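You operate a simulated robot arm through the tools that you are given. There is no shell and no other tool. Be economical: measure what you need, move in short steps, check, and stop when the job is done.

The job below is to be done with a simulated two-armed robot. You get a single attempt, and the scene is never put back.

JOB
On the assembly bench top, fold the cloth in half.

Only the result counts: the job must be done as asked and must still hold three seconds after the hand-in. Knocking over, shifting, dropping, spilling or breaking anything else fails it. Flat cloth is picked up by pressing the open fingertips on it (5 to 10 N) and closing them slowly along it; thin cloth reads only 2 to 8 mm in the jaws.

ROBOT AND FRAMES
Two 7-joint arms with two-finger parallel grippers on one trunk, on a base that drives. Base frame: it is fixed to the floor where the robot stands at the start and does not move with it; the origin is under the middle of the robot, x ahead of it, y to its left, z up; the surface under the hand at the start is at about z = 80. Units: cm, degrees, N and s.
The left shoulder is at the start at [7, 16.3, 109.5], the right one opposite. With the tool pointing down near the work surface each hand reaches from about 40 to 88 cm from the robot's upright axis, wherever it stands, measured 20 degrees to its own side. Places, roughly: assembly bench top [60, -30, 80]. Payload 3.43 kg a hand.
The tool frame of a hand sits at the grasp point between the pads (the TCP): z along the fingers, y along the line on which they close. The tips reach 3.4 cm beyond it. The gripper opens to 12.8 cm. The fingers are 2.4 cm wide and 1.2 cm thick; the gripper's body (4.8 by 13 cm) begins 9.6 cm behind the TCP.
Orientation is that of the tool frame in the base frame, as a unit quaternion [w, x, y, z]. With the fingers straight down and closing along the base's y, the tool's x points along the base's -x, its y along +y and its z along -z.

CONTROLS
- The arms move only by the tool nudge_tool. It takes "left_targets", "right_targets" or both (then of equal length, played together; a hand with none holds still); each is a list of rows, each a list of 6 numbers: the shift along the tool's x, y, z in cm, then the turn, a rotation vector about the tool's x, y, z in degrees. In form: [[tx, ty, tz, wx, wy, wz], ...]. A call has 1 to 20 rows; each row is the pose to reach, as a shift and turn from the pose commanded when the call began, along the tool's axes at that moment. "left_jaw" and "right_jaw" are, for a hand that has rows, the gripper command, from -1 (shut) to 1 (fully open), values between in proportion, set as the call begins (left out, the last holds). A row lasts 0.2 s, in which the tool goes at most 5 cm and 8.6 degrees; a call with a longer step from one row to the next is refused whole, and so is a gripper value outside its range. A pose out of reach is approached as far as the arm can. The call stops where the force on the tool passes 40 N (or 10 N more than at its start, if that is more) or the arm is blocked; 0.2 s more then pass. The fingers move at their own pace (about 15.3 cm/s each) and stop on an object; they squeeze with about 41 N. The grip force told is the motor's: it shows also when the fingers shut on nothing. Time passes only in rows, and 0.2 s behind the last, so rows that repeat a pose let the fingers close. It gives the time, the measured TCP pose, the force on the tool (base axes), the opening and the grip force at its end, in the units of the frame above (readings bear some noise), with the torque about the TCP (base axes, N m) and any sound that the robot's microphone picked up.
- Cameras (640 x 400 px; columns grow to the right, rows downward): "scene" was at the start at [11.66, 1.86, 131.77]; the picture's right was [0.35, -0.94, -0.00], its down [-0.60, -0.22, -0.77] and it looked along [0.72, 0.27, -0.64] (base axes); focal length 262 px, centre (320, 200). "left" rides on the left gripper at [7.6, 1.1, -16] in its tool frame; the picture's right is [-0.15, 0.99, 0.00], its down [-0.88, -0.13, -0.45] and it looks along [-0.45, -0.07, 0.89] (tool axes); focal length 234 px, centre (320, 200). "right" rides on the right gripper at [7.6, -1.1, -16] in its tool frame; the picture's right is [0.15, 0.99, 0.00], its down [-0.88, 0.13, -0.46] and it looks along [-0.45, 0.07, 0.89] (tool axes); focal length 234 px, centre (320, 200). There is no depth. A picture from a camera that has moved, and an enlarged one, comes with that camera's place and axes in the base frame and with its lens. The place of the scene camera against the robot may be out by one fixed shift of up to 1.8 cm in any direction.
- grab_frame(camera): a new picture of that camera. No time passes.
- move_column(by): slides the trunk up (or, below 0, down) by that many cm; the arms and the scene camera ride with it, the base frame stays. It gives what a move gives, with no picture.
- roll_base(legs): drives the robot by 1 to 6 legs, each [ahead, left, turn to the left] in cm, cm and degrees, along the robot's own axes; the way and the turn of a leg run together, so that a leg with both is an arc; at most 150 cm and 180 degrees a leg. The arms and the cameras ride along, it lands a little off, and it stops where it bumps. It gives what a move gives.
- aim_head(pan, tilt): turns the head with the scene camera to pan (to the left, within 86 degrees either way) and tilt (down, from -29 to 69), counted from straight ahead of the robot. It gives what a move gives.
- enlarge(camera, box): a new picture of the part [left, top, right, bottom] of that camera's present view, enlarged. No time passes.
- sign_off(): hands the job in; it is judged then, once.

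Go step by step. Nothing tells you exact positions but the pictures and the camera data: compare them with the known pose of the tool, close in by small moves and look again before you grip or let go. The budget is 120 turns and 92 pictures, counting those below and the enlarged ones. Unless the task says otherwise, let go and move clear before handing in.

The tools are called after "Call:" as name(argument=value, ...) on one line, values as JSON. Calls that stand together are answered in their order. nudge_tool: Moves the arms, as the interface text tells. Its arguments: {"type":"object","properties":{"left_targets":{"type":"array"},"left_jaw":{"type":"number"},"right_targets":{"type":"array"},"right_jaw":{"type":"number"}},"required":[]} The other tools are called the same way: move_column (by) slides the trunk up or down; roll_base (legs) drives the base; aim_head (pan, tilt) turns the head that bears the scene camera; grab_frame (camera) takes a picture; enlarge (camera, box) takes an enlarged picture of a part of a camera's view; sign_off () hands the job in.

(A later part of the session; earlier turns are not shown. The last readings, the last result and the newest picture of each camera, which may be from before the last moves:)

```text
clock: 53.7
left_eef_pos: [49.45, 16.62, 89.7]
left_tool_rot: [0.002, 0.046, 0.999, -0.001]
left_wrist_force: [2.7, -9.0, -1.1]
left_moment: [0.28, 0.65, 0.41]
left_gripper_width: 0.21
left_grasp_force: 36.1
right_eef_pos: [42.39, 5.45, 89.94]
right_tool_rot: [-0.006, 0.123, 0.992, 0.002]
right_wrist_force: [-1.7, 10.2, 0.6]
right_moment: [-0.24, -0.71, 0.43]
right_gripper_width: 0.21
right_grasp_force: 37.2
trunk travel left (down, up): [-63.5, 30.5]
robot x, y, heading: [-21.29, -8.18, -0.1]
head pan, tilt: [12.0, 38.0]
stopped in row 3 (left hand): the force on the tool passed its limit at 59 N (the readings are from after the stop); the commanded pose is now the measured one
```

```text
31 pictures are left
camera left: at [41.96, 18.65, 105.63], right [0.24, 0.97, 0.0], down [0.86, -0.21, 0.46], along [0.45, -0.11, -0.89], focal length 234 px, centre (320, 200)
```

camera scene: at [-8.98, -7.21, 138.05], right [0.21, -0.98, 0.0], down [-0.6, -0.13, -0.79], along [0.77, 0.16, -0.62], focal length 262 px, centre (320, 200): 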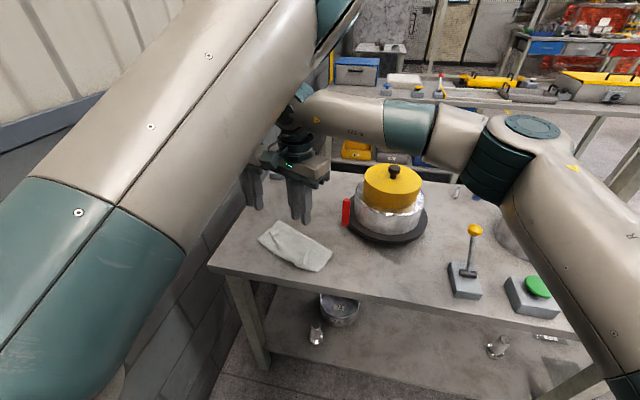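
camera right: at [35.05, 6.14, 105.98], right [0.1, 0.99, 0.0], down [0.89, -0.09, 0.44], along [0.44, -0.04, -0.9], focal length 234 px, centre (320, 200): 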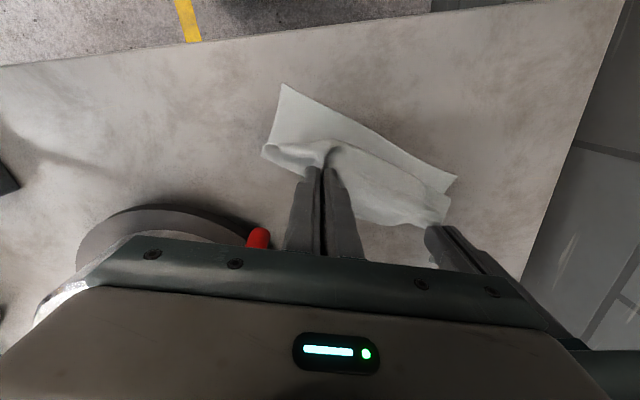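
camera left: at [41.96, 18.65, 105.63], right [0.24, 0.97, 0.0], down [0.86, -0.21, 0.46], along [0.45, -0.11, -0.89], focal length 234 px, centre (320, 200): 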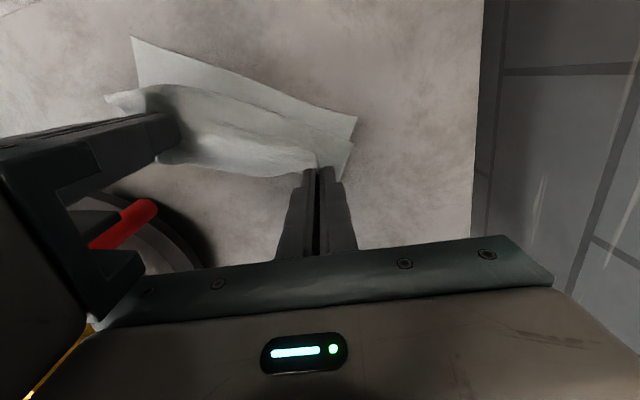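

The gripper bodies grazed each other while turning. I'll keep both hands unturned, since their offset leaves room, and complete the shift and lowering.

Call:
nudge_tool(left_targets=[[0, 0.2, 0, 0, 0, -2.5], [0.1, 0, 0, 0, 0, -5], [0.2, -0.6, 0.5, 0, 0, -5], [0.3, -1.2, 1.5, 0, 0, -5], [0.4, -1.74, 2.5, 0, 0, -5], [0.4, -1.74, 3.8, 0, 0, -5], [0.4, -1.74, 3.8, 0, 0, -5]], right_targets=[[0, -0.3, 0, 0, 0, -5], [0, -0.8, 0, 0, 0, -10], [0, -1.3, 0.5, 0, 0, -14], [0, -1.7, 1.5, 0, 0, -14], [0.1, -2.04, 2.5, 0, 0, -14], [0.1, -2.04, 4, 0, 0, -14], [0.1, -2.04, 4, 0, 0, -14]])

Call:
grab_frame(camera="right")

Call:
grab_frame(camera="left")

```text
clock: 55.3
left_eef_pos: [48.85, 15.15, 85.92]
left_tool_rot: [0.002, 0.004, 1.0, 0.0]
left_wrist_force: [-3.9, -9.2, -0.5]
left_moment: [-0.27, 0.09, 0.15]
left_gripper_width: 0.2
left_grasp_force: 37.2
right_eef_pos: [41.77, 3.53, 85.83]
right_tool_rot: [-0.005, 0.001, 1.0, 0.001]
right_wrist_force: [3.0, 9.1, 0.3]
right_moment: [0.33, -0.14, 0.0]
right_gripper_width: 0.2
right_grasp_force: 36.9
trunk travel left (down, up): [-63.5, 30.5]
robot x, y, heading: [-21.38, -7.88, -0.2]
head pan, tilt: [12.0, 38.0]
```

```text
30 pictures are left
camera right: at [34.39, 2.28, 102.03], right [-0.14, 0.99, 0.0], down [0.89, 0.13, 0.45], along [0.44, 0.07, -0.89], focal length 234 px, centre (320, 200)
```

right: 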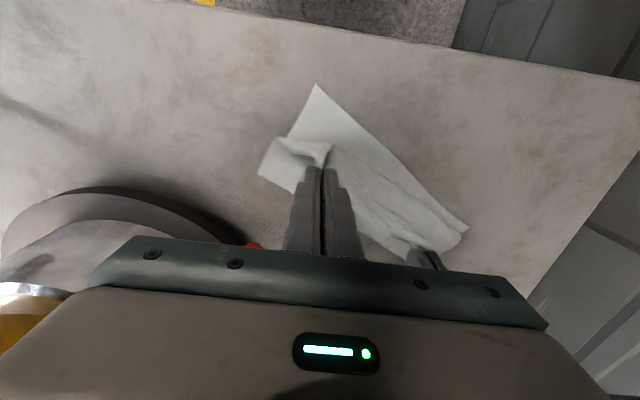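

```text
29 pictures are left
camera left: at [41.23, 16.35, 101.88], right [0.15, 0.99, 0.0], down [0.88, -0.14, 0.46], along [0.45, -0.07, -0.89], focal length 234 px, centre (320, 200)
```

left: 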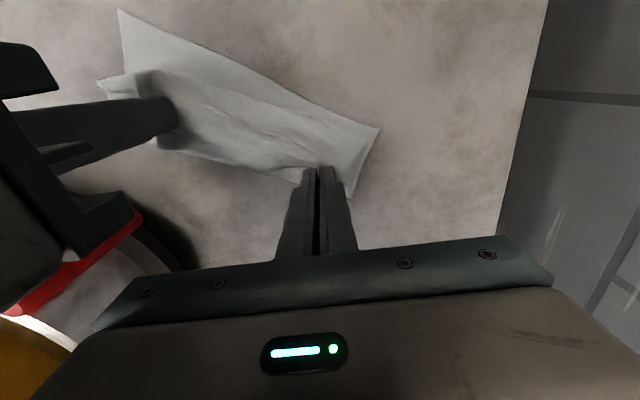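

Slack now gathers as a bulge on the robot side rather than pushing the crease outward. It's cleaner to lift the whole cloth, let it hang from both hands, square it up and lay it down again, starting with a trunk raise.

Call:
move_column(by=24)

Call:
nudge_tool(left_targets=[[0.6, 1, 0, 0, 0, 0], [1.2, 2, 0, 0, 0, 0], [1.8, 3, 0, 0, 0, 0], [2.4, 4, 0, 0, 0, 0], [2.8, 5, 0, 0, 0, 0], [2.8, 5, 0, 0, 0, 0]], right_targets=[[-0.8, 0.6, 0, 0, 0, 0], [-1.7, 1.3, 0, 0, 0, 0], [-2.6, 2, 0, 0, 0, 0], [-3.4, 2.6, 0, 0, 0, 0], [-4.2, 3.2, 0, 0, 0, 0], [-4.2, 3.2, 0, 0, 0, 0]])

Call:
grab_frame(camera="scene")

Call:
grab_frame(camera="right")

```text
clock: 57.8
left_eef_pos: [48.87, 15.09, 109.91]
left_tool_rot: [0.002, 0.003, 1.0, -0.001]
left_wrist_force: [-3.8, -8.5, -0.6]
left_moment: [-0.23, 0.11, 0.13]
left_gripper_width: 0.21
left_grasp_force: 37.1
right_eef_pos: [41.75, 3.57, 109.93]
right_tool_rot: [-0.006, 0.002, 1.0, 0.002]
right_wrist_force: [3.8, 8.0, 1.9]
right_moment: [0.3, -0.16, -0.02]
right_gripper_width: 0.16
right_grasp_force: 36.4
trunk travel left (down, up): [-87.5, 6.5]
robot x, y, heading: [-21.31, -7.73, -0.0]
head pan, tilt: [12.0, 38.0]
```

```text
clock: 58.5
left_eef_pos: [48.19, 17.48, 109.91]
left_tool_rot: [0.007, -0.003, 1.0, -0.001]
left_wrist_force: [2.0, -6.6, -0.4]
left_moment: [0.17, 0.48, 0.34]
left_gripper_width: 0.2
left_grasp_force: 36.3
right_eef_pos: [42.89, 5.53, 109.93]
right_tool_rot: [-0.008, -0.008, 1.0, 0.002]
right_wrist_force: [-2.5, 6.0, 1.2]
right_moment: [-0.01, -0.53, 0.21]
right_gripper_width: 0.19
right_grasp_force: 37.2
trunk travel left (down, up): [-87.5, 6.5]
robot x, y, heading: [-21.05, -7.85, 0.0]
head pan, tilt: [12.0, 38.0]
stopped in row 3 (left hand): the force on the tool passed its limit at 64 N (the readings are from after the stop); the commanded pose is now the measured one
```

```text
28 pictures are left
camera scene: at [-9.06, -7.06, 162.06], right [0.21, -0.98, 0.0], down [-0.6, -0.13, -0.79], along [0.77, 0.16, -0.62], focal length 262 px, centre (320, 200)
```

scene: 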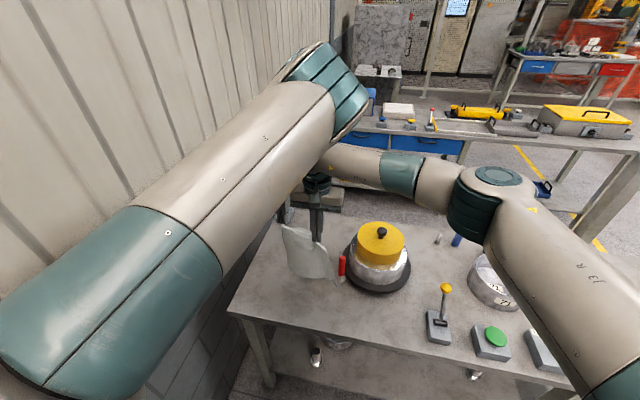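

```text
27 pictures are left
camera right: at [35.7, 4.08, 126.14], right [-0.16, 0.99, 0.01], down [0.89, 0.14, 0.44], along [0.43, 0.08, -0.9], focal length 234 px, centre (320, 200)
```

right: 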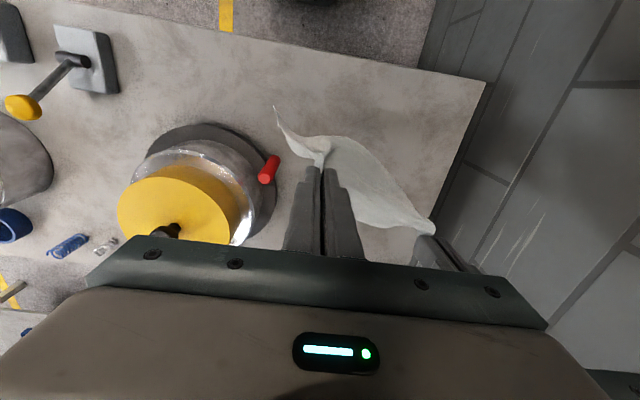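

The cloth hangs freely and diagonally, and I can fold along that diagonal direction. First I'll carry it away from the pot, then bring the hanging edge down to touch the bench.

Call:
roll_base(legs=[[-5, 6.5, 0]])

Call:
move_column(by=-4.5)

Call:
grab_frame(camera="scene")

Call:
grab_frame(camera="right")

```text
clock: 59.5
left_eef_pos: [43.53, 23.59, 109.85]
left_tool_rot: [0.006, -0.003, 1.0, 0.002]
left_wrist_force: [9.4, -8.2, -3.5]
left_moment: [0.11, 1.5, 0.87]
left_gripper_width: 0.18
left_grasp_force: 36.8
right_eef_pos: [38.25, 11.4, 109.86]
right_tool_rot: [-0.01, -0.008, 1.0, 0.003]
right_wrist_force: [-8.0, 7.8, 3.5]
right_moment: [0.39, -1.63, 0.61]
right_gripper_width: 0.2
right_grasp_force: 37.1
trunk travel left (down, up): [-87.5, 6.5]
robot x, y, heading: [-26.19, -1.44, 0.1]
head pan, tilt: [12.0, 38.0]
```

```text
clock: 60.4
left_eef_pos: [43.02, 23.91, 105.6]
left_tool_rot: [0.009, -0.003, 1.0, -0.001]
left_wrist_force: [0.3, -6.4, -0.6]
left_moment: [0.01, 0.33, 0.25]
left_gripper_width: 0.2
left_grasp_force: 37.2
right_eef_pos: [37.81, 11.96, 105.54]
right_tool_rot: [-0.009, -0.007, 1.0, 0.002]
right_wrist_force: [-0.7, 7.2, 1.2]
right_moment: [0.11, -0.45, 0.17]
right_gripper_width: 0.21
right_grasp_force: 36.5
trunk travel left (down, up): [-83.0, 11.0]
robot x, y, heading: [-26.21, -1.66, -0.0]
head pan, tilt: [12.0, 38.0]
```

```text
26 pictures are left
camera scene: at [-14.17, -0.67, 157.58], right [0.21, -0.98, 0.0], down [-0.6, -0.13, -0.79], along [0.77, 0.16, -0.61], focal length 262 px, centre (320, 200)
```

scene: 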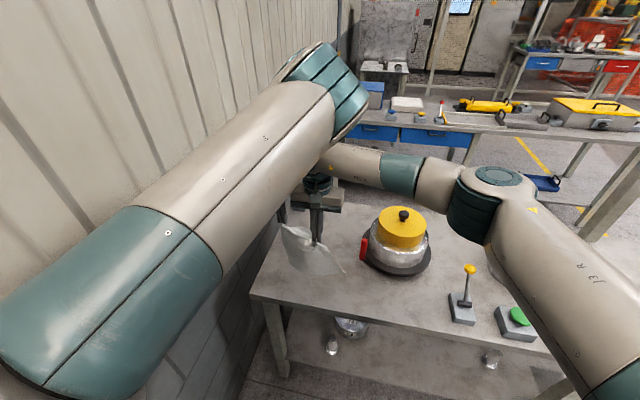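

```text
25 pictures are left
camera right: at [30.65, 10.45, 121.7], right [-0.16, 0.99, 0.01], down [0.89, 0.14, 0.44], along [0.43, 0.08, -0.9], focal length 234 px, centre (320, 200)
```

right: 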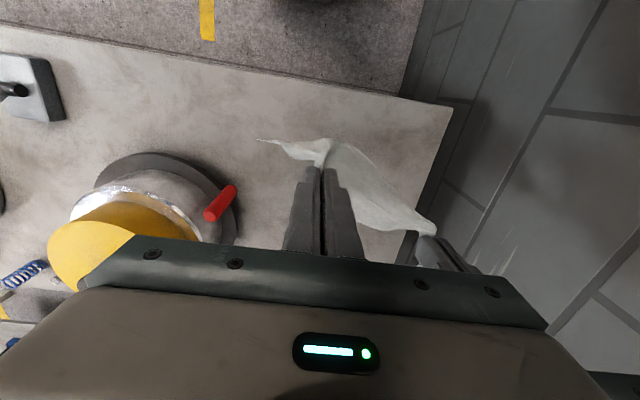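

Call:
enlarge(camera="scene", box=[250, 190, 380, 290])

```text
4.00 times, centred on (315, 240) of scene
camera zoom: at [-14.17, -0.67, 157.58], right [0.21, -0.98, 0.0], down [-0.6, -0.13, -0.79], along [0.77, 0.16, -0.61], focal length 1048 px, centre (340, 40)
```

zoom: 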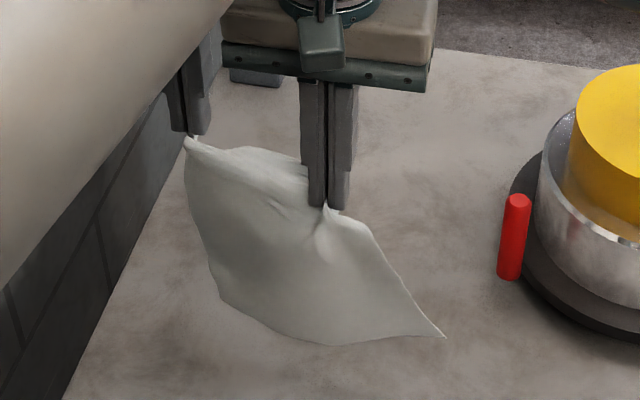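

The lower edge just touches the bench from C ≈ [40.6, 1.5] to D ≈ [43, 22], nearly square with the bench. I'll lift slightly, turn the pair of hands 17° to match, and move further from the pot.

Call:
move_column(by=3.5)

Call:
nudge_tool(left_targets=[[0.1, 0.3, 0, 0, 0, 0], [0.5, 0.5, 0, 0, 0, -4], [0.9, 0.6, 0, 0, 0, -8], [1.4, 0.65, 0, 0, 0, -12], [1.9, 0.65, 0, 0, 0, -17], [1.9, 0.65, 0, 0, 0, -17]], right_targets=[[0, -0.3, 0, 0, 0, 0], [-0.5, -0.5, 0, 0, 0, -4], [-0.9, -0.6, 0, 0, 0, -8], [-1.4, -0.65, 0, 0, 0, -12], [-1.9, -0.7, 0, 0, 0, -17], [-1.9, -0.7, 0, 0, 0, -17]])

Call:
roll_base(legs=[[-4, 3, 0]])

Call:
enlarge(camera="scene", box=[240, 180, 400, 300])

```text
clock: 61.2
left_eef_pos: [43.14, 23.75, 108.99]
left_tool_rot: [0.008, -0.003, 1.0, 0.001]
left_wrist_force: [2.1, -7.5, -0.6]
left_moment: [0.03, 0.58, 0.37]
left_gripper_width: 0.2
left_grasp_force: 36.8
right_eef_pos: [38.08, 11.79, 108.99]
right_tool_rot: [-0.009, -0.007, 1.0, 0.002]
right_wrist_force: [-2.2, 9.1, 0.1]
right_moment: [0.02, -0.59, 0.24]
right_gripper_width: 0.2
right_grasp_force: 37.1
trunk travel left (down, up): [-86.5, 7.5]
robot x, y, heading: [-26.24, -1.14, 0.2]
head pan, tilt: [12.0, 38.0]
```

```text
clock: 62.6
left_eef_pos: [41.24, 24.41, 109.06]
left_tool_rot: [0.007, -0.15, 0.989, -0.001]
left_wrist_force: [0.9, -15.5, -0.4]
left_moment: [-0.48, -0.06, 0.2]
left_gripper_width: 0.24
left_grasp_force: 36.9
right_eef_pos: [39.91, 11.09, 108.92]
right_tool_rot: [-0.009, -0.155, 0.988, 0.004]
right_wrist_force: [-1.0, 15.3, 1.0]
right_moment: [0.57, 0.04, 0.07]
right_gripper_width: 0.21
right_grasp_force: 37.2
trunk travel left (down, up): [-86.5, 7.5]
robot x, y, heading: [-26.11, -1.48, -0.2]
head pan, tilt: [12.0, 38.0]
```

```text
clock: 63.5
left_eef_pos: [37.95, 26.88, 108.71]
left_tool_rot: [0.004, -0.149, 0.989, 0.001]
left_wrist_force: [2.3, -14.9, -1.0]
left_moment: [-0.48, 0.16, 0.26]
left_gripper_width: 0.24
left_grasp_force: 37.0
right_eef_pos: [36.48, 13.49, 108.53]
right_tool_rot: [-0.012, -0.154, 0.988, 0.005]
right_wrist_force: [-1.2, 13.5, 0.6]
right_moment: [0.7, -0.04, 0.1]
right_gripper_width: 0.21
right_grasp_force: 36.1
trunk travel left (down, up): [-86.5, 7.5]
robot x, y, heading: [-30.28, 1.29, -0.2]
head pan, tilt: [12.0, 38.0]
```

```text
3.33 times, centred on (320, 240) of scene
camera zoom: at [-17.08, 1.59, 160.97], right [0.21, -0.98, 0.0], down [-0.61, -0.12, -0.79], along [0.77, 0.16, -0.62], focal length 874 px, centre (320, 67)
```

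zoom: 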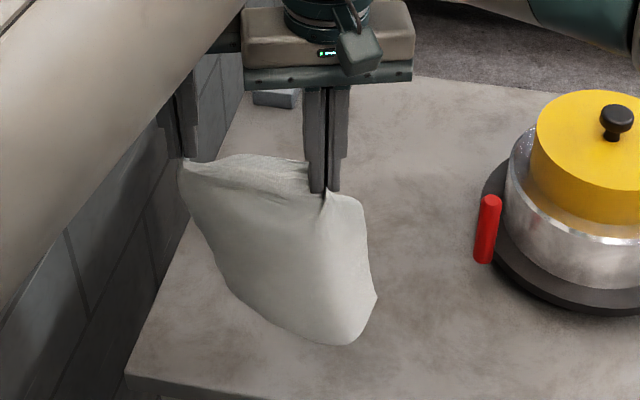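

The cloth now hangs square. I'll lay it down from its lower edge forward, alternating trunk and base steps.

Call:
move_column(by=-4.5)

Call:
roll_base(legs=[[3, -0.3, 0]])

Call:
move_column(by=-3)

Call:
roll_base(legs=[[3, -0.3, 0]])

Call:
move_column(by=-3)

Call:
enlarge(camera="scene", box=[240, 180, 400, 300])

```text
clock: 64.4
left_eef_pos: [37.24, 27.34, 104.58]
left_tool_rot: [0.008, -0.148, 0.989, -0.001]
left_wrist_force: [-0.3, -10.9, -1.1]
left_moment: [-0.33, 0.04, 0.18]
left_gripper_width: 0.2
left_grasp_force: 37.2
right_eef_pos: [35.82, 14.04, 104.4]
right_tool_rot: [-0.007, -0.154, 0.988, 0.003]
right_wrist_force: [-1.0, 11.6, 0.7]
right_moment: [0.37, -0.02, 0.02]
right_gripper_width: 0.19
right_grasp_force: 36.7
trunk travel left (down, up): [-82.0, 12.0]
robot x, y, heading: [-29.99, 1.47, -0.2]
head pan, tilt: [12.0, 38.0]
```

```text
clock: 65.2
left_eef_pos: [39.79, 26.92, 104.75]
left_tool_rot: [0.011, -0.149, 0.989, 0.0]
left_wrist_force: [-0.4, -12.1, 1.5]
left_moment: [-0.37, -0.11, 0.19]
left_gripper_width: 0.22
left_grasp_force: 36.5
right_eef_pos: [38.4, 13.71, 104.8]
right_tool_rot: [-0.005, -0.154, 0.988, 0.003]
right_wrist_force: [-1.8, 12.3, 0.7]
right_moment: [0.45, -0.05, 0.05]
right_gripper_width: 0.22
right_grasp_force: 37.2
trunk travel left (down, up): [-82.0, 12.0]
robot x, y, heading: [-27.08, 1.18, 0.3]
head pan, tilt: [12.0, 38.0]
```

```text
clock: 66.0
left_eef_pos: [40.31, 26.95, 101.38]
left_tool_rot: [0.007, -0.149, 0.989, -0.002]
left_wrist_force: [0.0, -9.5, -0.5]
left_moment: [-0.26, 0.01, 0.12]
left_gripper_width: 0.2
left_grasp_force: 37.2
right_eef_pos: [38.99, 13.75, 101.45]
right_tool_rot: [-0.008, -0.155, 0.988, 0.004]
right_wrist_force: [0.0, 8.9, 0.5]
right_moment: [0.36, -0.02, 0.06]
right_gripper_width: 0.21
right_grasp_force: 36.9
trunk travel left (down, up): [-79.0, 15.0]
robot x, y, heading: [-26.99, 1.46, -0.3]
head pan, tilt: [12.0, 38.0]
```

```text
clock: 66.8
left_eef_pos: [42.69, 26.65, 101.97]
left_tool_rot: [0.011, -0.15, 0.989, 0.0]
left_wrist_force: [-0.3, -10.6, 0.8]
left_moment: [-0.33, -0.09, 0.11]
left_gripper_width: 0.19
left_grasp_force: 36.8
right_eef_pos: [41.35, 13.49, 101.83]
right_tool_rot: [-0.006, -0.156, 0.988, 0.003]
right_wrist_force: [-0.8, 10.6, 1.1]
right_moment: [0.38, -0.04, 0.02]
right_gripper_width: 0.21
right_grasp_force: 36.9
trunk travel left (down, up): [-79.0, 15.0]
robot x, y, heading: [-24.26, 1.18, 0.0]
head pan, tilt: [12.0, 38.0]
```

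```text
clock: 67.6
left_eef_pos: [43.18, 26.7, 98.56]
left_tool_rot: [0.007, -0.149, 0.989, -0.001]
left_wrist_force: [0.5, -8.1, -0.3]
left_moment: [-0.23, -0.05, 0.07]
left_gripper_width: 0.2
left_grasp_force: 36.8
right_eef_pos: [41.86, 13.46, 98.35]
right_tool_rot: [-0.009, -0.155, 0.988, 0.005]
right_wrist_force: [-0.4, 7.6, 0.1]
right_moment: [0.27, 0.02, -0.02]
right_gripper_width: 0.2
right_grasp_force: 36.4
trunk travel left (down, up): [-76.0, 18.0]
robot x, y, heading: [-24.08, 0.78, -0.3]
head pan, tilt: [12.0, 38.0]
```

```text
3.33 times, centred on (320, 240) of scene
camera zoom: at [-11.98, 1.56, 150.55], right [0.21, -0.98, 0.0], down [-0.6, -0.13, -0.79], along [0.77, 0.16, -0.62], focal length 874 px, centre (320, 67)
```

zoom: 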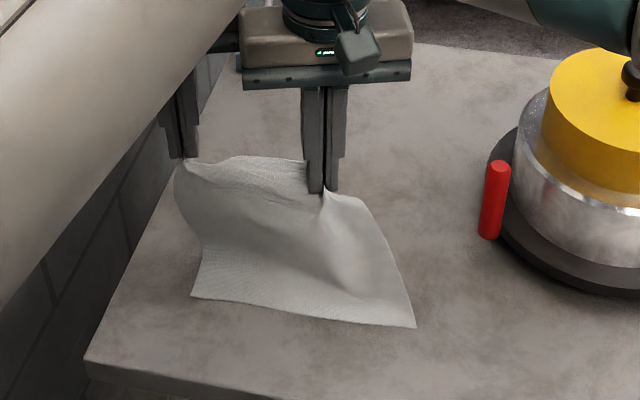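

The cloth is laying down nicely, with CD now about [38.7, 4] to [37.6, 25.5]. The hands are about 5 cm too far left relative to it, so I'll drift right while continuing to lay, and turn the pair by 8°.

Call:
nudge_tool(left_targets=[[0.4, 0.2, 0, 0, 0, -4], [0.86, 0.3, 0, 0, 0, -8], [0.86, 0.3, 0, 0, 0, -8]], right_targets=[[-0.4, -0.2, 0, 0, 0, -4], [-0.86, -0.3, 0, 0, 0, -8], [-0.86, -0.3, 0, 0, 0, -8]])

Call:
roll_base(legs=[[2.5, -2.5, 0]])

Call:
move_column(by=-3)

Call:
roll_base(legs=[[3, -2, 0]])

Call:
move_column(by=-3)

Call:
grab_frame(camera="right")

Call:
enlarge(camera="scene", box=[240, 180, 400, 300])

```text
clock: 68.4
left_eef_pos: [42.26, 26.61, 98.59]
left_tool_rot: [0.007, -0.219, 0.976, -0.002]
left_wrist_force: [1.8, -9.2, -0.7]
left_moment: [-0.26, -0.09, 0.1]
left_gripper_width: 0.17
left_grasp_force: 36.5
right_eef_pos: [42.73, 13.4, 98.4]
right_tool_rot: [-0.008, -0.224, 0.975, 0.004]
right_wrist_force: [-2.3, 8.6, 0.3]
right_moment: [0.36, 0.04, -0.03]
right_gripper_width: 0.19
right_grasp_force: 36.9
trunk travel left (down, up): [-76.0, 18.0]
robot x, y, heading: [-24.12, 0.92, -0.1]
head pan, tilt: [12.0, 38.0]
```

```text
clock: 69.2
left_eef_pos: [44.34, 24.58, 98.73]
left_tool_rot: [0.009, -0.219, 0.976, -0.003]
left_wrist_force: [1.0, -7.4, -0.2]
left_moment: [-0.31, -0.1, 0.11]
left_gripper_width: 0.19
left_grasp_force: 37.2
right_eef_pos: [44.8, 11.32, 98.67]
right_tool_rot: [-0.007, -0.225, 0.974, 0.003]
right_wrist_force: [-2.2, 8.4, 0.6]
right_moment: [0.22, 0.03, 0.0]
right_gripper_width: 0.2
right_grasp_force: 36.6
trunk travel left (down, up): [-76.0, 18.0]
robot x, y, heading: [-21.61, -1.45, 0.0]
head pan, tilt: [12.0, 38.0]
```

```text
clock: 70.0
left_eef_pos: [44.74, 24.16, 95.49]
left_tool_rot: [0.007, -0.219, 0.976, -0.002]
left_wrist_force: [2.9, -6.4, -0.6]
left_moment: [-0.18, -0.01, 0.12]
left_gripper_width: 0.19
left_grasp_force: 36.6
right_eef_pos: [45.16, 11.09, 95.47]
right_tool_rot: [-0.009, -0.224, 0.975, 0.005]
right_wrist_force: [0.0, 6.9, 0.1]
right_moment: [0.3, 0.06, 0.03]
right_gripper_width: 0.21
right_grasp_force: 36.8
trunk travel left (down, up): [-73.0, 21.0]
robot x, y, heading: [-22.01, -1.42, -0.0]
head pan, tilt: [12.0, 38.0]
```

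```text
clock: 70.8
left_eef_pos: [47.22, 22.6, 95.75]
left_tool_rot: [0.009, -0.22, 0.975, -0.002]
left_wrist_force: [0.3, -7.2, 0.2]
left_moment: [-0.28, -0.09, 0.08]
left_gripper_width: 0.2
left_grasp_force: 36.6
right_eef_pos: [47.68, 9.62, 95.7]
right_tool_rot: [-0.006, -0.225, 0.974, 0.004]
right_wrist_force: [-2.8, 7.2, 0.6]
right_moment: [0.23, 0.01, -0.03]
right_gripper_width: 0.2
right_grasp_force: 37.1
trunk travel left (down, up): [-73.0, 21.0]
robot x, y, heading: [-18.7, -3.66, 0.2]
head pan, tilt: [12.0, 38.0]
```

```text
clock: 71.6
left_eef_pos: [47.59, 22.45, 92.57]
left_tool_rot: [0.007, -0.218, 0.976, -0.001]
left_wrist_force: [1.2, -6.8, -0.6]
left_moment: [-0.15, -0.01, 0.1]
left_gripper_width: 0.18
left_grasp_force: 36.5
right_eef_pos: [48.04, 9.39, 92.47]
right_tool_rot: [-0.009, -0.226, 0.974, 0.005]
right_wrist_force: [-2.1, 5.7, 0.0]
right_moment: [0.23, 0.04, -0.05]
right_gripper_width: 0.2
right_grasp_force: 36.5
trunk travel left (down, up): [-70.0, 24.0]
robot x, y, heading: [-18.82, -3.81, 0.1]
head pan, tilt: [12.0, 38.0]
```

```text
21 pictures are left
camera right: at [42.06, 4.71, 108.56], right [-0.57, 0.82, 0.02], down [0.74, 0.5, 0.45], along [0.36, 0.26, -0.9], focal length 234 px, centre (320, 200)
```

right: 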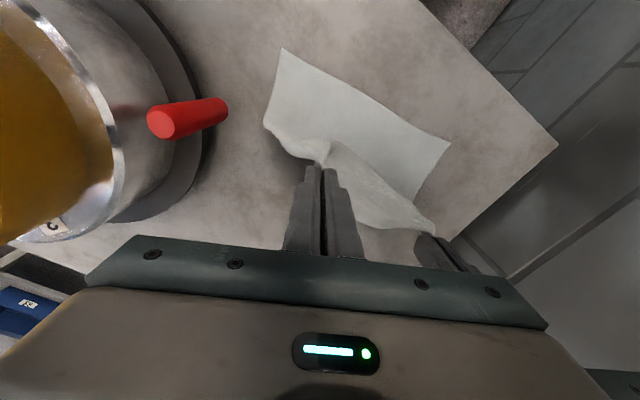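

```text
3.33 times, centred on (320, 240) of scene
camera zoom: at [-6.65, -2.87, 144.55], right [0.21, -0.98, 0.0], down [-0.6, -0.13, -0.79], along [0.77, 0.16, -0.62], focal length 874 px, centre (320, 67)
```

zoom: 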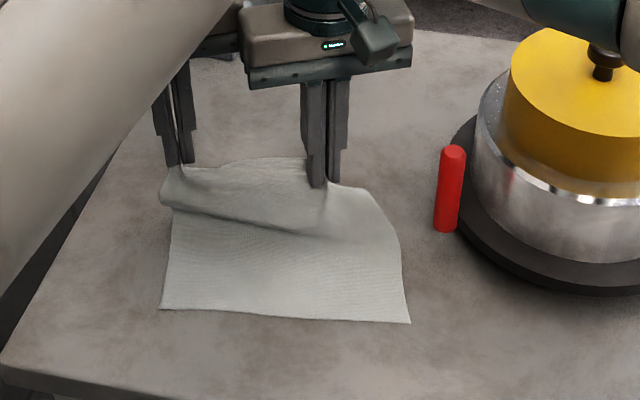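

The cloth is laid square with its half still held up, and CD runs about [41.4, 0] to [38.1, 21.7]. I'll advance 2 cm more, lower, then fold back toward the near edge along a low arc with the arms.

Call:
roll_base(legs=[[2, 0.3, 0]])

Call:
move_column(by=-1.5)

Call:
nudge_tool(left_targets=[[0.9, 0.25, 0, 0, 0, 0], [1.8, 0.5, 0, 0, 0, 0], [2.8, 0.8, 0.3, 0, 0, 0], [3.8, 1.1, 0.8, 0, 0, 0], [4.8, 1.4, 1.4, 0, 0, 0], [5.7, 1.7, 2.1, 0, 0, 0], [6.5, 1.9, 2.8, 0, 0, 0], [7.2, 2.15, 3.6, 0, 0, 0], [7.7, 2.3, 4.4, 0, 0, 0], [8.1, 2.45, 5.2, 0, 0, 0], [8.1, 2.45, 5.2, 0, 0, 0]], right_targets=[[0.7, 0.2, 0, 0, 0, 0], [1.5, 0.4, 0, 0, 0, 0], [2.3, 0.65, 0.3, 0, 0, 0], [3.1, 0.9, 0.8, 0, 0, 0], [3.9, 1.15, 1.4, 0, 0, 0], [4.6, 1.4, 2.1, 0, 0, 0], [5.3, 1.55, 2.8, 0, 0, 0], [5.9, 1.75, 3.6, 0, 0, 0], [6.3, 1.9, 4.4, 0, 0, 0], [6.6, 2, 5.2, 0, 0, 0], [6.6, 2, 5.2, 0, 0, 0]])

Call:
grab_frame(camera="right")

Call:
enlarge(camera="scene", box=[240, 180, 400, 300])

```text
clock: 72.4
left_eef_pos: [49.2, 22.78, 92.82]
left_tool_rot: [0.01, -0.218, 0.976, -0.002]
left_wrist_force: [0.8, -5.2, 0.5]
left_moment: [-0.18, -0.08, 0.05]
left_gripper_width: 0.22
left_grasp_force: 36.1
right_eef_pos: [49.69, 9.63, 92.72]
right_tool_rot: [-0.006, -0.226, 0.974, 0.006]
right_wrist_force: [-1.4, 6.1, 0.2]
right_moment: [0.23, 0.03, 0.02]
right_gripper_width: 0.2
right_grasp_force: 36.9
trunk travel left (down, up): [-70.0, 24.0]
robot x, y, heading: [-17.2, -3.29, 0.1]
head pan, tilt: [12.0, 38.0]
```

```text
clock: 73.0
left_eef_pos: [49.47, 22.73, 91.2]
left_tool_rot: [0.007, -0.219, 0.976, -0.002]
left_wrist_force: [1.6, -5.2, -0.7]
left_moment: [-0.15, -0.05, 0.08]
left_gripper_width: 0.2
left_grasp_force: 36.7
right_eef_pos: [49.82, 9.77, 91.08]
right_tool_rot: [-0.008, -0.227, 0.974, 0.005]
right_wrist_force: [-0.5, 4.8, 0.1]
right_moment: [0.22, 0.03, 0.0]
right_gripper_width: 0.19
right_grasp_force: 36.4
trunk travel left (down, up): [-68.5, 25.5]
robot x, y, heading: [-16.82, -3.32, 0.0]
head pan, tilt: [12.0, 38.0]
```

```text
clock: 75.4
left_eef_pos: [42.19, 23.63, 85.55]
left_tool_rot: [0.005, -0.218, 0.976, -0.005]
left_wrist_force: [4.6, -38.5, 0.5]
left_moment: [-1.35, -0.2, 0.37]
left_gripper_width: 0.26
left_grasp_force: 37.6
left hand out of reach, approached as far as the arm can: row 4, 5, 6, 7, 8, 9, 10, 11
right_eef_pos: [42.96, 8.87, 85.84]
right_tool_rot: [-0.006, -0.227, 0.974, 0.008]
right_wrist_force: [-6.2, 39.0, -0.5]
right_moment: [1.36, 0.2, 0.16]
right_gripper_width: 0.24
right_grasp_force: 36.8
trunk travel left (down, up): [-68.5, 25.5]
robot x, y, heading: [-16.64, -3.29, -0.1]
head pan, tilt: [12.0, 38.0]
```

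```text
19 pictures are left
camera right: at [36.96, 4.17, 102.0], right [-0.57, 0.82, 0.02], down [0.74, 0.5, 0.45], along [0.36, 0.27, -0.89], focal length 234 px, centre (320, 200)
```

right: 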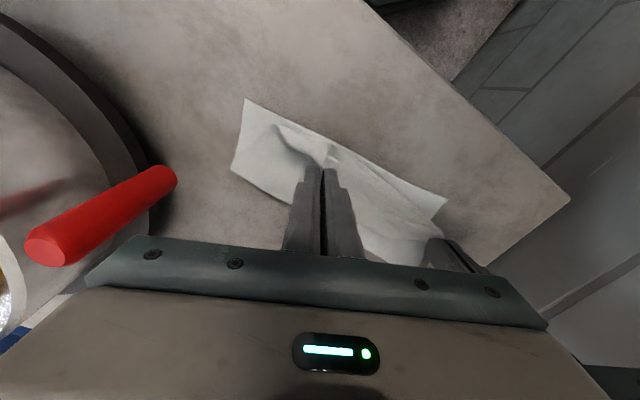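

```text
3.33 times, centred on (320, 240) of scene
camera zoom: at [-4.8, -2.49, 143.06], right [0.21, -0.98, 0.0], down [-0.6, -0.13, -0.79], along [0.77, 0.16, -0.62], focal length 874 px, centre (320, 67)
```

zoom: 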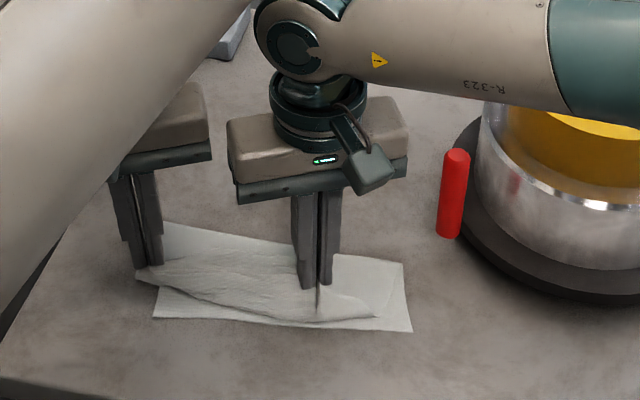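

The top layer is back over the near edge, with C and D undisturbed. I'll lower slightly, open a little, then sweep back with the base so the fingertips push the turned-back edge flat toward the robot.

Call:
move_column(by=-0.7)

Call:
nudge_tool(right_targets=[[0, 0.6, 0, 0, 0, 0], [0, 1.2, 0, 0, 0, 0], [0, 1.2, 0, 0, 0, 0]])

Call:
nudge_tool(left_targets=[[0, 0, 0, 0, 0, 0], [0, 0, 0, 0, 0, 0], [0, 0, 0, 0, 0, 0]], right_targets=[[0, 0, 0, 0, 0, 0], [0, 0, 0, 0, 0, 0], [0, 0, 0, 0, 0, 0]], left_jaw=-0.75, right_jaw=-0.75)

Call:
enlarge(camera="scene", box=[260, 200, 380, 290])

```text
clock: 76.0
left_eef_pos: [42.2, 23.82, 84.9]
left_tool_rot: [0.005, -0.218, 0.976, -0.006]
left_wrist_force: [7.0, -38.9, 2.2]
left_moment: [-1.36, -0.17, 0.38]
left_gripper_width: 0.23
left_grasp_force: 37.2
right_eef_pos: [42.91, 9.02, 85.3]
right_tool_rot: [-0.007, -0.228, 0.974, 0.008]
right_wrist_force: [-6.0, 39.2, -0.6]
right_moment: [1.39, 0.19, 0.1]
right_gripper_width: 0.25
right_grasp_force: 37.4
trunk travel left (down, up): [-67.8, 26.2]
robot x, y, heading: [-17.27, -3.42, 0.0]
head pan, tilt: [12.0, 38.0]
```

```text
clock: 76.8
left_eef_pos: [42.26, 24.02, 84.94]
left_tool_rot: [0.007, -0.219, 0.976, -0.002]
left_wrist_force: [3.0, -22.9, 0.4]
left_moment: [-0.78, -0.09, 0.21]
left_gripper_width: 0.18
left_grasp_force: 36.5
right_eef_pos: [42.46, 9.76, 85.17]
right_tool_rot: [-0.007, -0.225, 0.974, 0.005]
right_wrist_force: [-2.8, 23.3, -1.0]
right_moment: [0.83, 0.07, 0.05]
right_gripper_width: 0.18
right_grasp_force: 36.6
trunk travel left (down, up): [-67.8, 26.2]
robot x, y, heading: [-16.93, -3.51, -0.1]
head pan, tilt: [12.0, 38.0]
```

```text
clock: 77.6
left_eef_pos: [42.18, 24.02, 84.93]
left_tool_rot: [0.007, -0.219, 0.976, -0.002]
left_wrist_force: [0.0, -0.3, 0.5]
left_moment: [-0.04, 0.0, 0.01]
left_gripper_width: 1.6
left_grasp_force: 0.0
right_eef_pos: [42.49, 9.69, 85.28]
right_tool_rot: [-0.007, -0.225, 0.974, 0.005]
right_wrist_force: [0.3, -0.4, 0.3]
right_moment: [-0.02, 0.0, -0.01]
right_gripper_width: 1.61
right_grasp_force: 0.0
trunk travel left (down, up): [-67.8, 26.2]
robot x, y, heading: [-17.05, -3.12, 0.1]
head pan, tilt: [12.0, 38.0]
```

```text
4.44 times, centred on (320, 245) of scene
camera zoom: at [-4.79, -2.5, 142.36], right [0.21, -0.98, 0.0], down [-0.6, -0.13, -0.79], along [0.77, 0.16, -0.62], focal length 1165 px, centre (320, 0)
```

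zoom: 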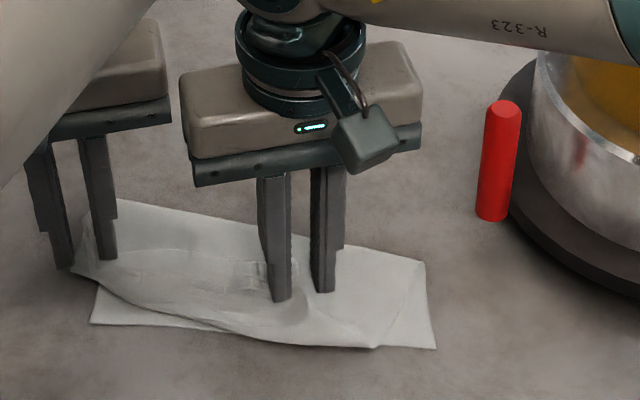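

Call:
roll_base(legs=[[-4.5, -0.6, 0]])

Call:
enlarge(camera="scene", box=[260, 200, 380, 290])

```text
clock: 78.5
left_eef_pos: [38.03, 23.47, 84.78]
left_tool_rot: [0.007, -0.219, 0.976, -0.002]
left_wrist_force: [0.4, 0.2, -0.7]
left_moment: [0.04, 0.04, 0.01]
left_gripper_width: 1.62
left_grasp_force: 0.1
right_eef_pos: [38.25, 9.04, 85.09]
right_tool_rot: [-0.008, -0.226, 0.974, 0.006]
right_wrist_force: [0.2, -0.1, -0.1]
right_moment: [0.07, 0.02, 0.0]
right_gripper_width: 1.6
right_grasp_force: 0.0
trunk travel left (down, up): [-67.8, 26.2]
robot x, y, heading: [-20.92, -3.49, 0.1]
head pan, tilt: [12.0, 38.0]
```

```text
4.44 times, centred on (320, 245) of scene
camera zoom: at [-9.0, -3.07, 142.32], right [0.21, -0.98, 0.0], down [-0.6, -0.13, -0.79], along [0.77, 0.16, -0.62], focal length 1165 px, centre (320, 0)
```

zoom: 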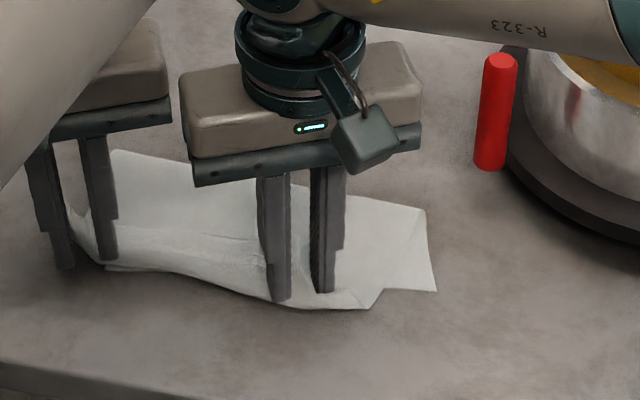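

Call:
move_column(by=14)

Call:
roll_base(legs=[[12, 0, 0]])

Call:
enlarge(camera="scene", box=[240, 220, 400, 340])

Call:
grab_frame(camera="right")

```text
clock: 80.1
left_eef_pos: [37.87, 23.43, 98.99]
left_tool_rot: [0.007, -0.219, 0.976, -0.001]
left_wrist_force: [-0.3, -0.1, -0.9]
left_moment: [0.03, 0.04, -0.03]
left_gripper_width: 1.59
left_grasp_force: 0.0
right_eef_pos: [37.98, 8.97, 99.22]
right_tool_rot: [-0.008, -0.226, 0.974, 0.006]
right_wrist_force: [0.7, 0.5, 0.2]
right_moment: [-0.01, 0.01, -0.02]
right_gripper_width: 1.59
right_grasp_force: 0.0
trunk travel left (down, up): [-81.8, 12.2]
robot x, y, heading: [-21.42, -4.12, -0.0]
head pan, tilt: [12.0, 38.0]
```

```text
clock: 81.4
left_eef_pos: [49.59, 23.24, 98.93]
left_tool_rot: [0.008, -0.218, 0.976, -0.002]
left_wrist_force: [0.4, 0.0, 1.2]
left_moment: [-0.03, -0.05, -0.02]
left_gripper_width: 1.61
left_grasp_force: 0.1
right_eef_pos: [49.8, 8.93, 99.3]
right_tool_rot: [-0.008, -0.226, 0.974, 0.004]
right_wrist_force: [-0.5, -0.5, 0.2]
right_moment: [-0.03, -0.02, 0.02]
right_gripper_width: 1.61
right_grasp_force: 0.0
trunk travel left (down, up): [-81.8, 12.2]
robot x, y, heading: [-9.6, -3.76, 0.4]
head pan, tilt: [12.0, 38.0]
```

```text
3.33 times, centred on (320, 280) of scene
camera zoom: at [2.47, -3.12, 156.38], right [0.21, -0.98, 0.0], down [-0.6, -0.13, -0.79], along [0.77, 0.16, -0.61], focal length 874 px, centre (320, -67)
```

zoom: 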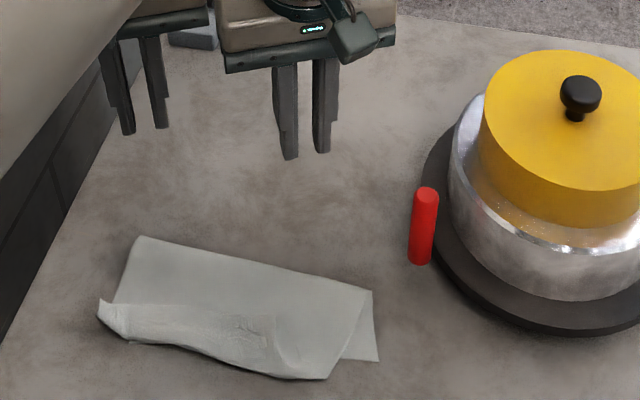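

```text
14 pictures are left
camera right: at [43.87, 4.37, 115.41], right [-0.57, 0.82, 0.01], down [0.74, 0.5, 0.45], along [0.36, 0.26, -0.89], focal length 234 px, centre (320, 200)
```

right: 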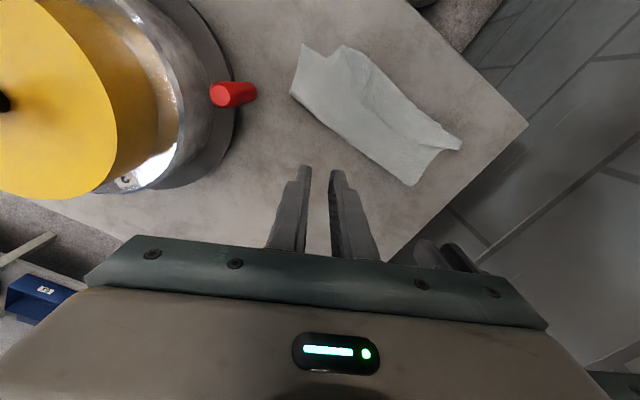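

Call:
enlarge(camera="right", box=[270, 30, 480, 200])

```text
2.35 times, centred on (375, 115) of right
camera zoom: at [43.87, 4.37, 115.41], right [-0.57, 0.82, 0.01], down [0.74, 0.5, 0.45], along [0.36, 0.26, -0.89], focal length 551 px, centre (191, 400)
```

zoom: 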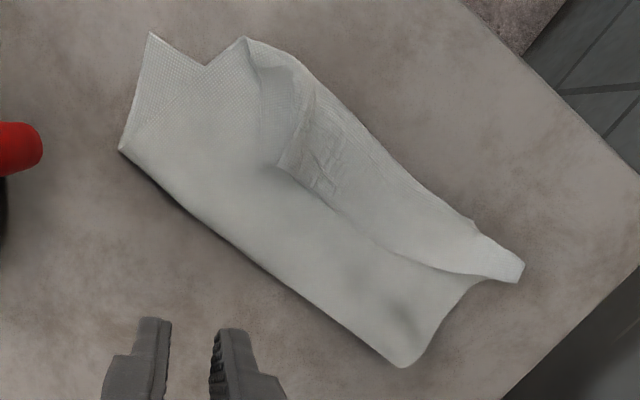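

The cloth is folded but skewed by about 4 cm, with the top edge partly turned back and the crease too near. I'll regrip the top edge near A and the B pucker, and redo the fold-back on a tauter arc.

Call:
roll_base(legs=[[-12, 1, 0]])

Call:
nudge_tool(left_targets=[[-0.5, 0.3, 0, 0, 0, 5], [-1, 0.5, 0, 0, 0, 10], [-1.5, 0.5, 0, 0, 0, 15], [-2.1, 0.53, 0, 0, 0, 20], [-2.1, 0.53, 0, 0, 0, 25.5], [-2.1, 0.53, 0, 0, 0, 25.5]], right_targets=[[-1, -0.3, 0, 0, 0, 5], [-2, -0.2, 0, 0, 0, 10], [-3, 0, 0, 0, 0, 15], [-4.07, 0.1, 0, 0, 0, 20], [-4.07, 0.17, 0, 0, 0, 26], [-4.07, 0.17, 0, 0, 0, 26]], left_jaw=-0.5, right_jaw=-0.5)

Call:
move_column(by=-10)

Call:
grab_frame(camera="right")

Call:
grab_frame(camera="left")

```text
clock: 82.6
left_eef_pos: [37.9, 24.16, 98.82]
left_tool_rot: [0.007, -0.218, 0.976, -0.001]
left_wrist_force: [0.5, 0.1, -0.5]
left_moment: [0.01, 0.06, 0.03]
left_gripper_width: 1.62
left_grasp_force: 0.0
right_eef_pos: [38.01, 9.95, 99.11]
right_tool_rot: [-0.009, -0.225, 0.974, 0.005]
right_wrist_force: [0.6, 0.8, -0.5]
right_moment: [-0.03, 0.01, 0.01]
right_gripper_width: 1.58
right_grasp_force: 0.0
trunk travel left (down, up): [-81.8, 12.2]
robot x, y, heading: [-21.35, -2.73, -0.1]
head pan, tilt: [12.0, 38.0]
```

```text
clock: 84.0
left_eef_pos: [39.37, 25.62, 98.97]
left_tool_rot: [0.008, 0.004, 1.0, 0.001]
left_wrist_force: [-0.2, 0.0, -0.2]
left_moment: [0.05, 0.01, 0.01]
left_gripper_width: 3.21
left_grasp_force: 0.2
right_eef_pos: [41.54, 11.89, 99.14]
right_tool_rot: [-0.01, 0.001, 1.0, 0.004]
right_wrist_force: [0.5, -0.3, 0.6]
right_moment: [0.01, 0.0, -0.04]
right_gripper_width: 3.19
right_grasp_force: 0.1
trunk travel left (down, up): [-81.8, 12.2]
robot x, y, heading: [-21.53, -2.79, 0.1]
head pan, tilt: [12.0, 38.0]
```

```text
clock: 85.3
left_eef_pos: [39.45, 25.67, 89.02]
left_tool_rot: [0.007, 0.003, 1.0, 0.0]
left_wrist_force: [0.1, 0.3, -0.1]
left_moment: [-0.02, 0.04, 0.02]
left_gripper_width: 3.2
left_grasp_force: 0.0
right_eef_pos: [41.59, 11.82, 89.15]
right_tool_rot: [-0.009, 0.0, 1.0, 0.004]
right_wrist_force: [0.5, 1.3, 0.2]
right_moment: [0.0, 0.01, 0.0]
right_gripper_width: 3.2
right_grasp_force: 0.1
trunk travel left (down, up): [-71.8, 22.2]
robot x, y, heading: [-21.41, -2.79, -0.1]
head pan, tilt: [12.0, 38.0]
```

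```text
12 pictures are left
camera right: at [34.33, 10.49, 105.36], right [-0.15, 0.99, 0.01], down [0.89, 0.13, 0.44], along [0.44, 0.07, -0.9], focal length 234 px, centre (320, 200)
```

right: 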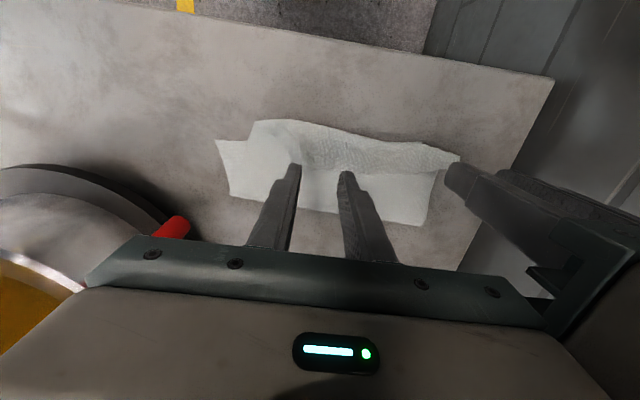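

```text
11 pictures are left
camera left: at [31.6, 26.92, 104.82], right [0.15, 0.99, 0.0], down [0.87, -0.13, 0.47], along [0.46, -0.07, -0.88], focal length 234 px, centre (320, 200)
```

left: 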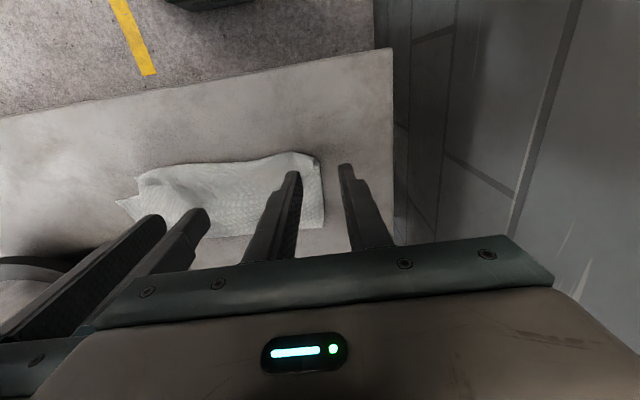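

Call:
nudge_tool(left_targets=[[0, -1.2, 1.5, 0, 0, 0], [0, -1.2, 3, 0, 0, 0], [0, -1.2, 4.4, 0, 0, 0], [0, -1.2, 5.1, 0, 0, 0], [0, -1.2, 5.1, 0, 0, 0]], right_targets=[[0.9, -1, 1.5, 0, 0, 0], [0.9, -1, 3, 0, 0, 0], [0.9, -1, 4.2, 0, 0, 0], [0.9, -1, 4.9, 0, 0, 0], [0.9, -1, 4.9, 0, 0, 0]])

Call:
nudge_tool(left_targets=[[0, 0, 0, 0, 0, 0], [0, 0, 0, 0, 0, 0]], right_targets=[[0, 0, 0, 0, 0, 0], [0, 0, 0, 0, 0, 0]], left_jaw=-0.75, right_jaw=-0.75)

Call:
nudge_tool(left_targets=[[0, 0, 0, 0, 0, 0], [0, 0, 0, 0, 0, 0], [0, 0, 0, 0, 0, 0]], right_targets=[[0, 0, 0, 0, 0, 0], [0, 0, 0, 0, 0, 0], [0, 0, 0, 0, 0, 0]], left_jaw=-1, right_jaw=-1)

Call:
nudge_tool(left_targets=[[0, 0, -1, 0, 0, 0], [0, 0, -2, 0, 0, 0], [-0.8, 0, -3, 0, 0, 0], [-1.5, 0, -4, 0, 0, 0], [-1.5, 0, -4, 0, 0, 0]], right_targets=[[0, 0, -1, 0, 0, 0], [0, 0, -2, 0, 0, 0], [-0.8, 0, -3, 0, 0, 0], [-1.5, 0, -4, 0, 0, 0], [-1.5, 0, -4, 0, 0, 0]])

Call:
grab_frame(camera="right")

```text
clock: 86.5
left_eef_pos: [39.5, 24.62, 83.9]
left_tool_rot: [0.009, 0.003, 1.0, -0.001]
left_wrist_force: [0.3, -0.4, 0.1]
left_moment: [0.01, -0.01, 0.0]
left_gripper_width: 3.2
left_grasp_force: 0.0
right_eef_pos: [40.48, 10.96, 84.31]
right_tool_rot: [-0.009, 0.001, 1.0, 0.004]
right_wrist_force: [-1.3, 0.2, -0.4]
right_moment: [0.02, 0.0, 0.01]
right_gripper_width: 3.16
right_grasp_force: 0.0
trunk travel left (down, up): [-71.8, 22.2]
robot x, y, heading: [-21.29, -3.01, -0.2]
head pan, tilt: [12.0, 38.0]
```

```text
clock: 87.1
left_eef_pos: [39.54, 24.5, 83.81]
left_tool_rot: [0.007, 0.002, 1.0, -0.001]
left_wrist_force: [0.1, 0.4, -1.2]
left_moment: [0.01, 0.0, 0.0]
left_gripper_width: 1.63
left_grasp_force: 0.0
right_eef_pos: [40.54, 10.96, 84.32]
right_tool_rot: [-0.009, 0.0, 1.0, 0.003]
right_wrist_force: [-0.9, 0.2, -0.7]
right_moment: [0.01, 0.0, -0.04]
right_gripper_width: 1.59
right_grasp_force: 0.1
trunk travel left (down, up): [-71.8, 22.2]
robot x, y, heading: [-21.61, -2.69, 0.2]
head pan, tilt: [12.0, 38.0]
```

```text
clock: 87.9
left_eef_pos: [39.52, 24.41, 83.85]
left_tool_rot: [0.008, 0.002, 1.0, 0.0]
left_wrist_force: [0.2, -0.7, 2.3]
left_moment: [0.0, -0.02, -0.01]
left_gripper_width: 0.23
left_grasp_force: 36.6
right_eef_pos: [40.54, 10.83, 84.34]
right_tool_rot: [-0.008, 0.0, 1.0, 0.003]
right_wrist_force: [-0.1, 0.1, 0.1]
right_moment: [-0.01, 0.01, 0.0]
right_gripper_width: 0.16
right_grasp_force: 36.8
trunk travel left (down, up): [-71.8, 22.2]
robot x, y, heading: [-21.6, -2.66, 0.0]
head pan, tilt: [12.0, 38.0]
```

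```text
clock: 89.1
left_eef_pos: [40.86, 24.5, 87.95]
left_tool_rot: [0.008, 0.002, 1.0, 0.0]
left_wrist_force: [0.8, 0.0, 0.2]
left_moment: [-0.02, 0.01, 0.0]
left_gripper_width: 0.21
left_grasp_force: 36.9
right_eef_pos: [42.14, 10.91, 88.31]
right_tool_rot: [-0.008, -0.001, 1.0, 0.004]
right_wrist_force: [0.3, 0.3, 0.1]
right_moment: [-0.02, 0.0, 0.0]
right_gripper_width: 0.16
right_grasp_force: 36.2
trunk travel left (down, up): [-71.8, 22.2]
robot x, y, heading: [-21.65, -3.08, -0.1]
head pan, tilt: [12.0, 38.0]
```

```text
10 pictures are left
camera right: at [34.95, 9.51, 104.47], right [-0.15, 0.99, 0.01], down [0.89, 0.13, 0.44], along [0.44, 0.07, -0.9], focal length 234 px, centre (320, 200)
```

right: 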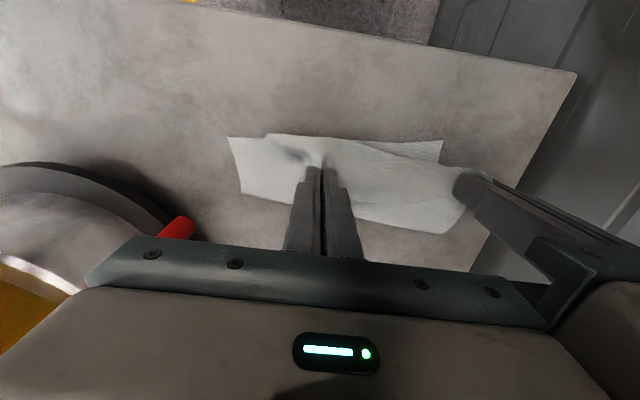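

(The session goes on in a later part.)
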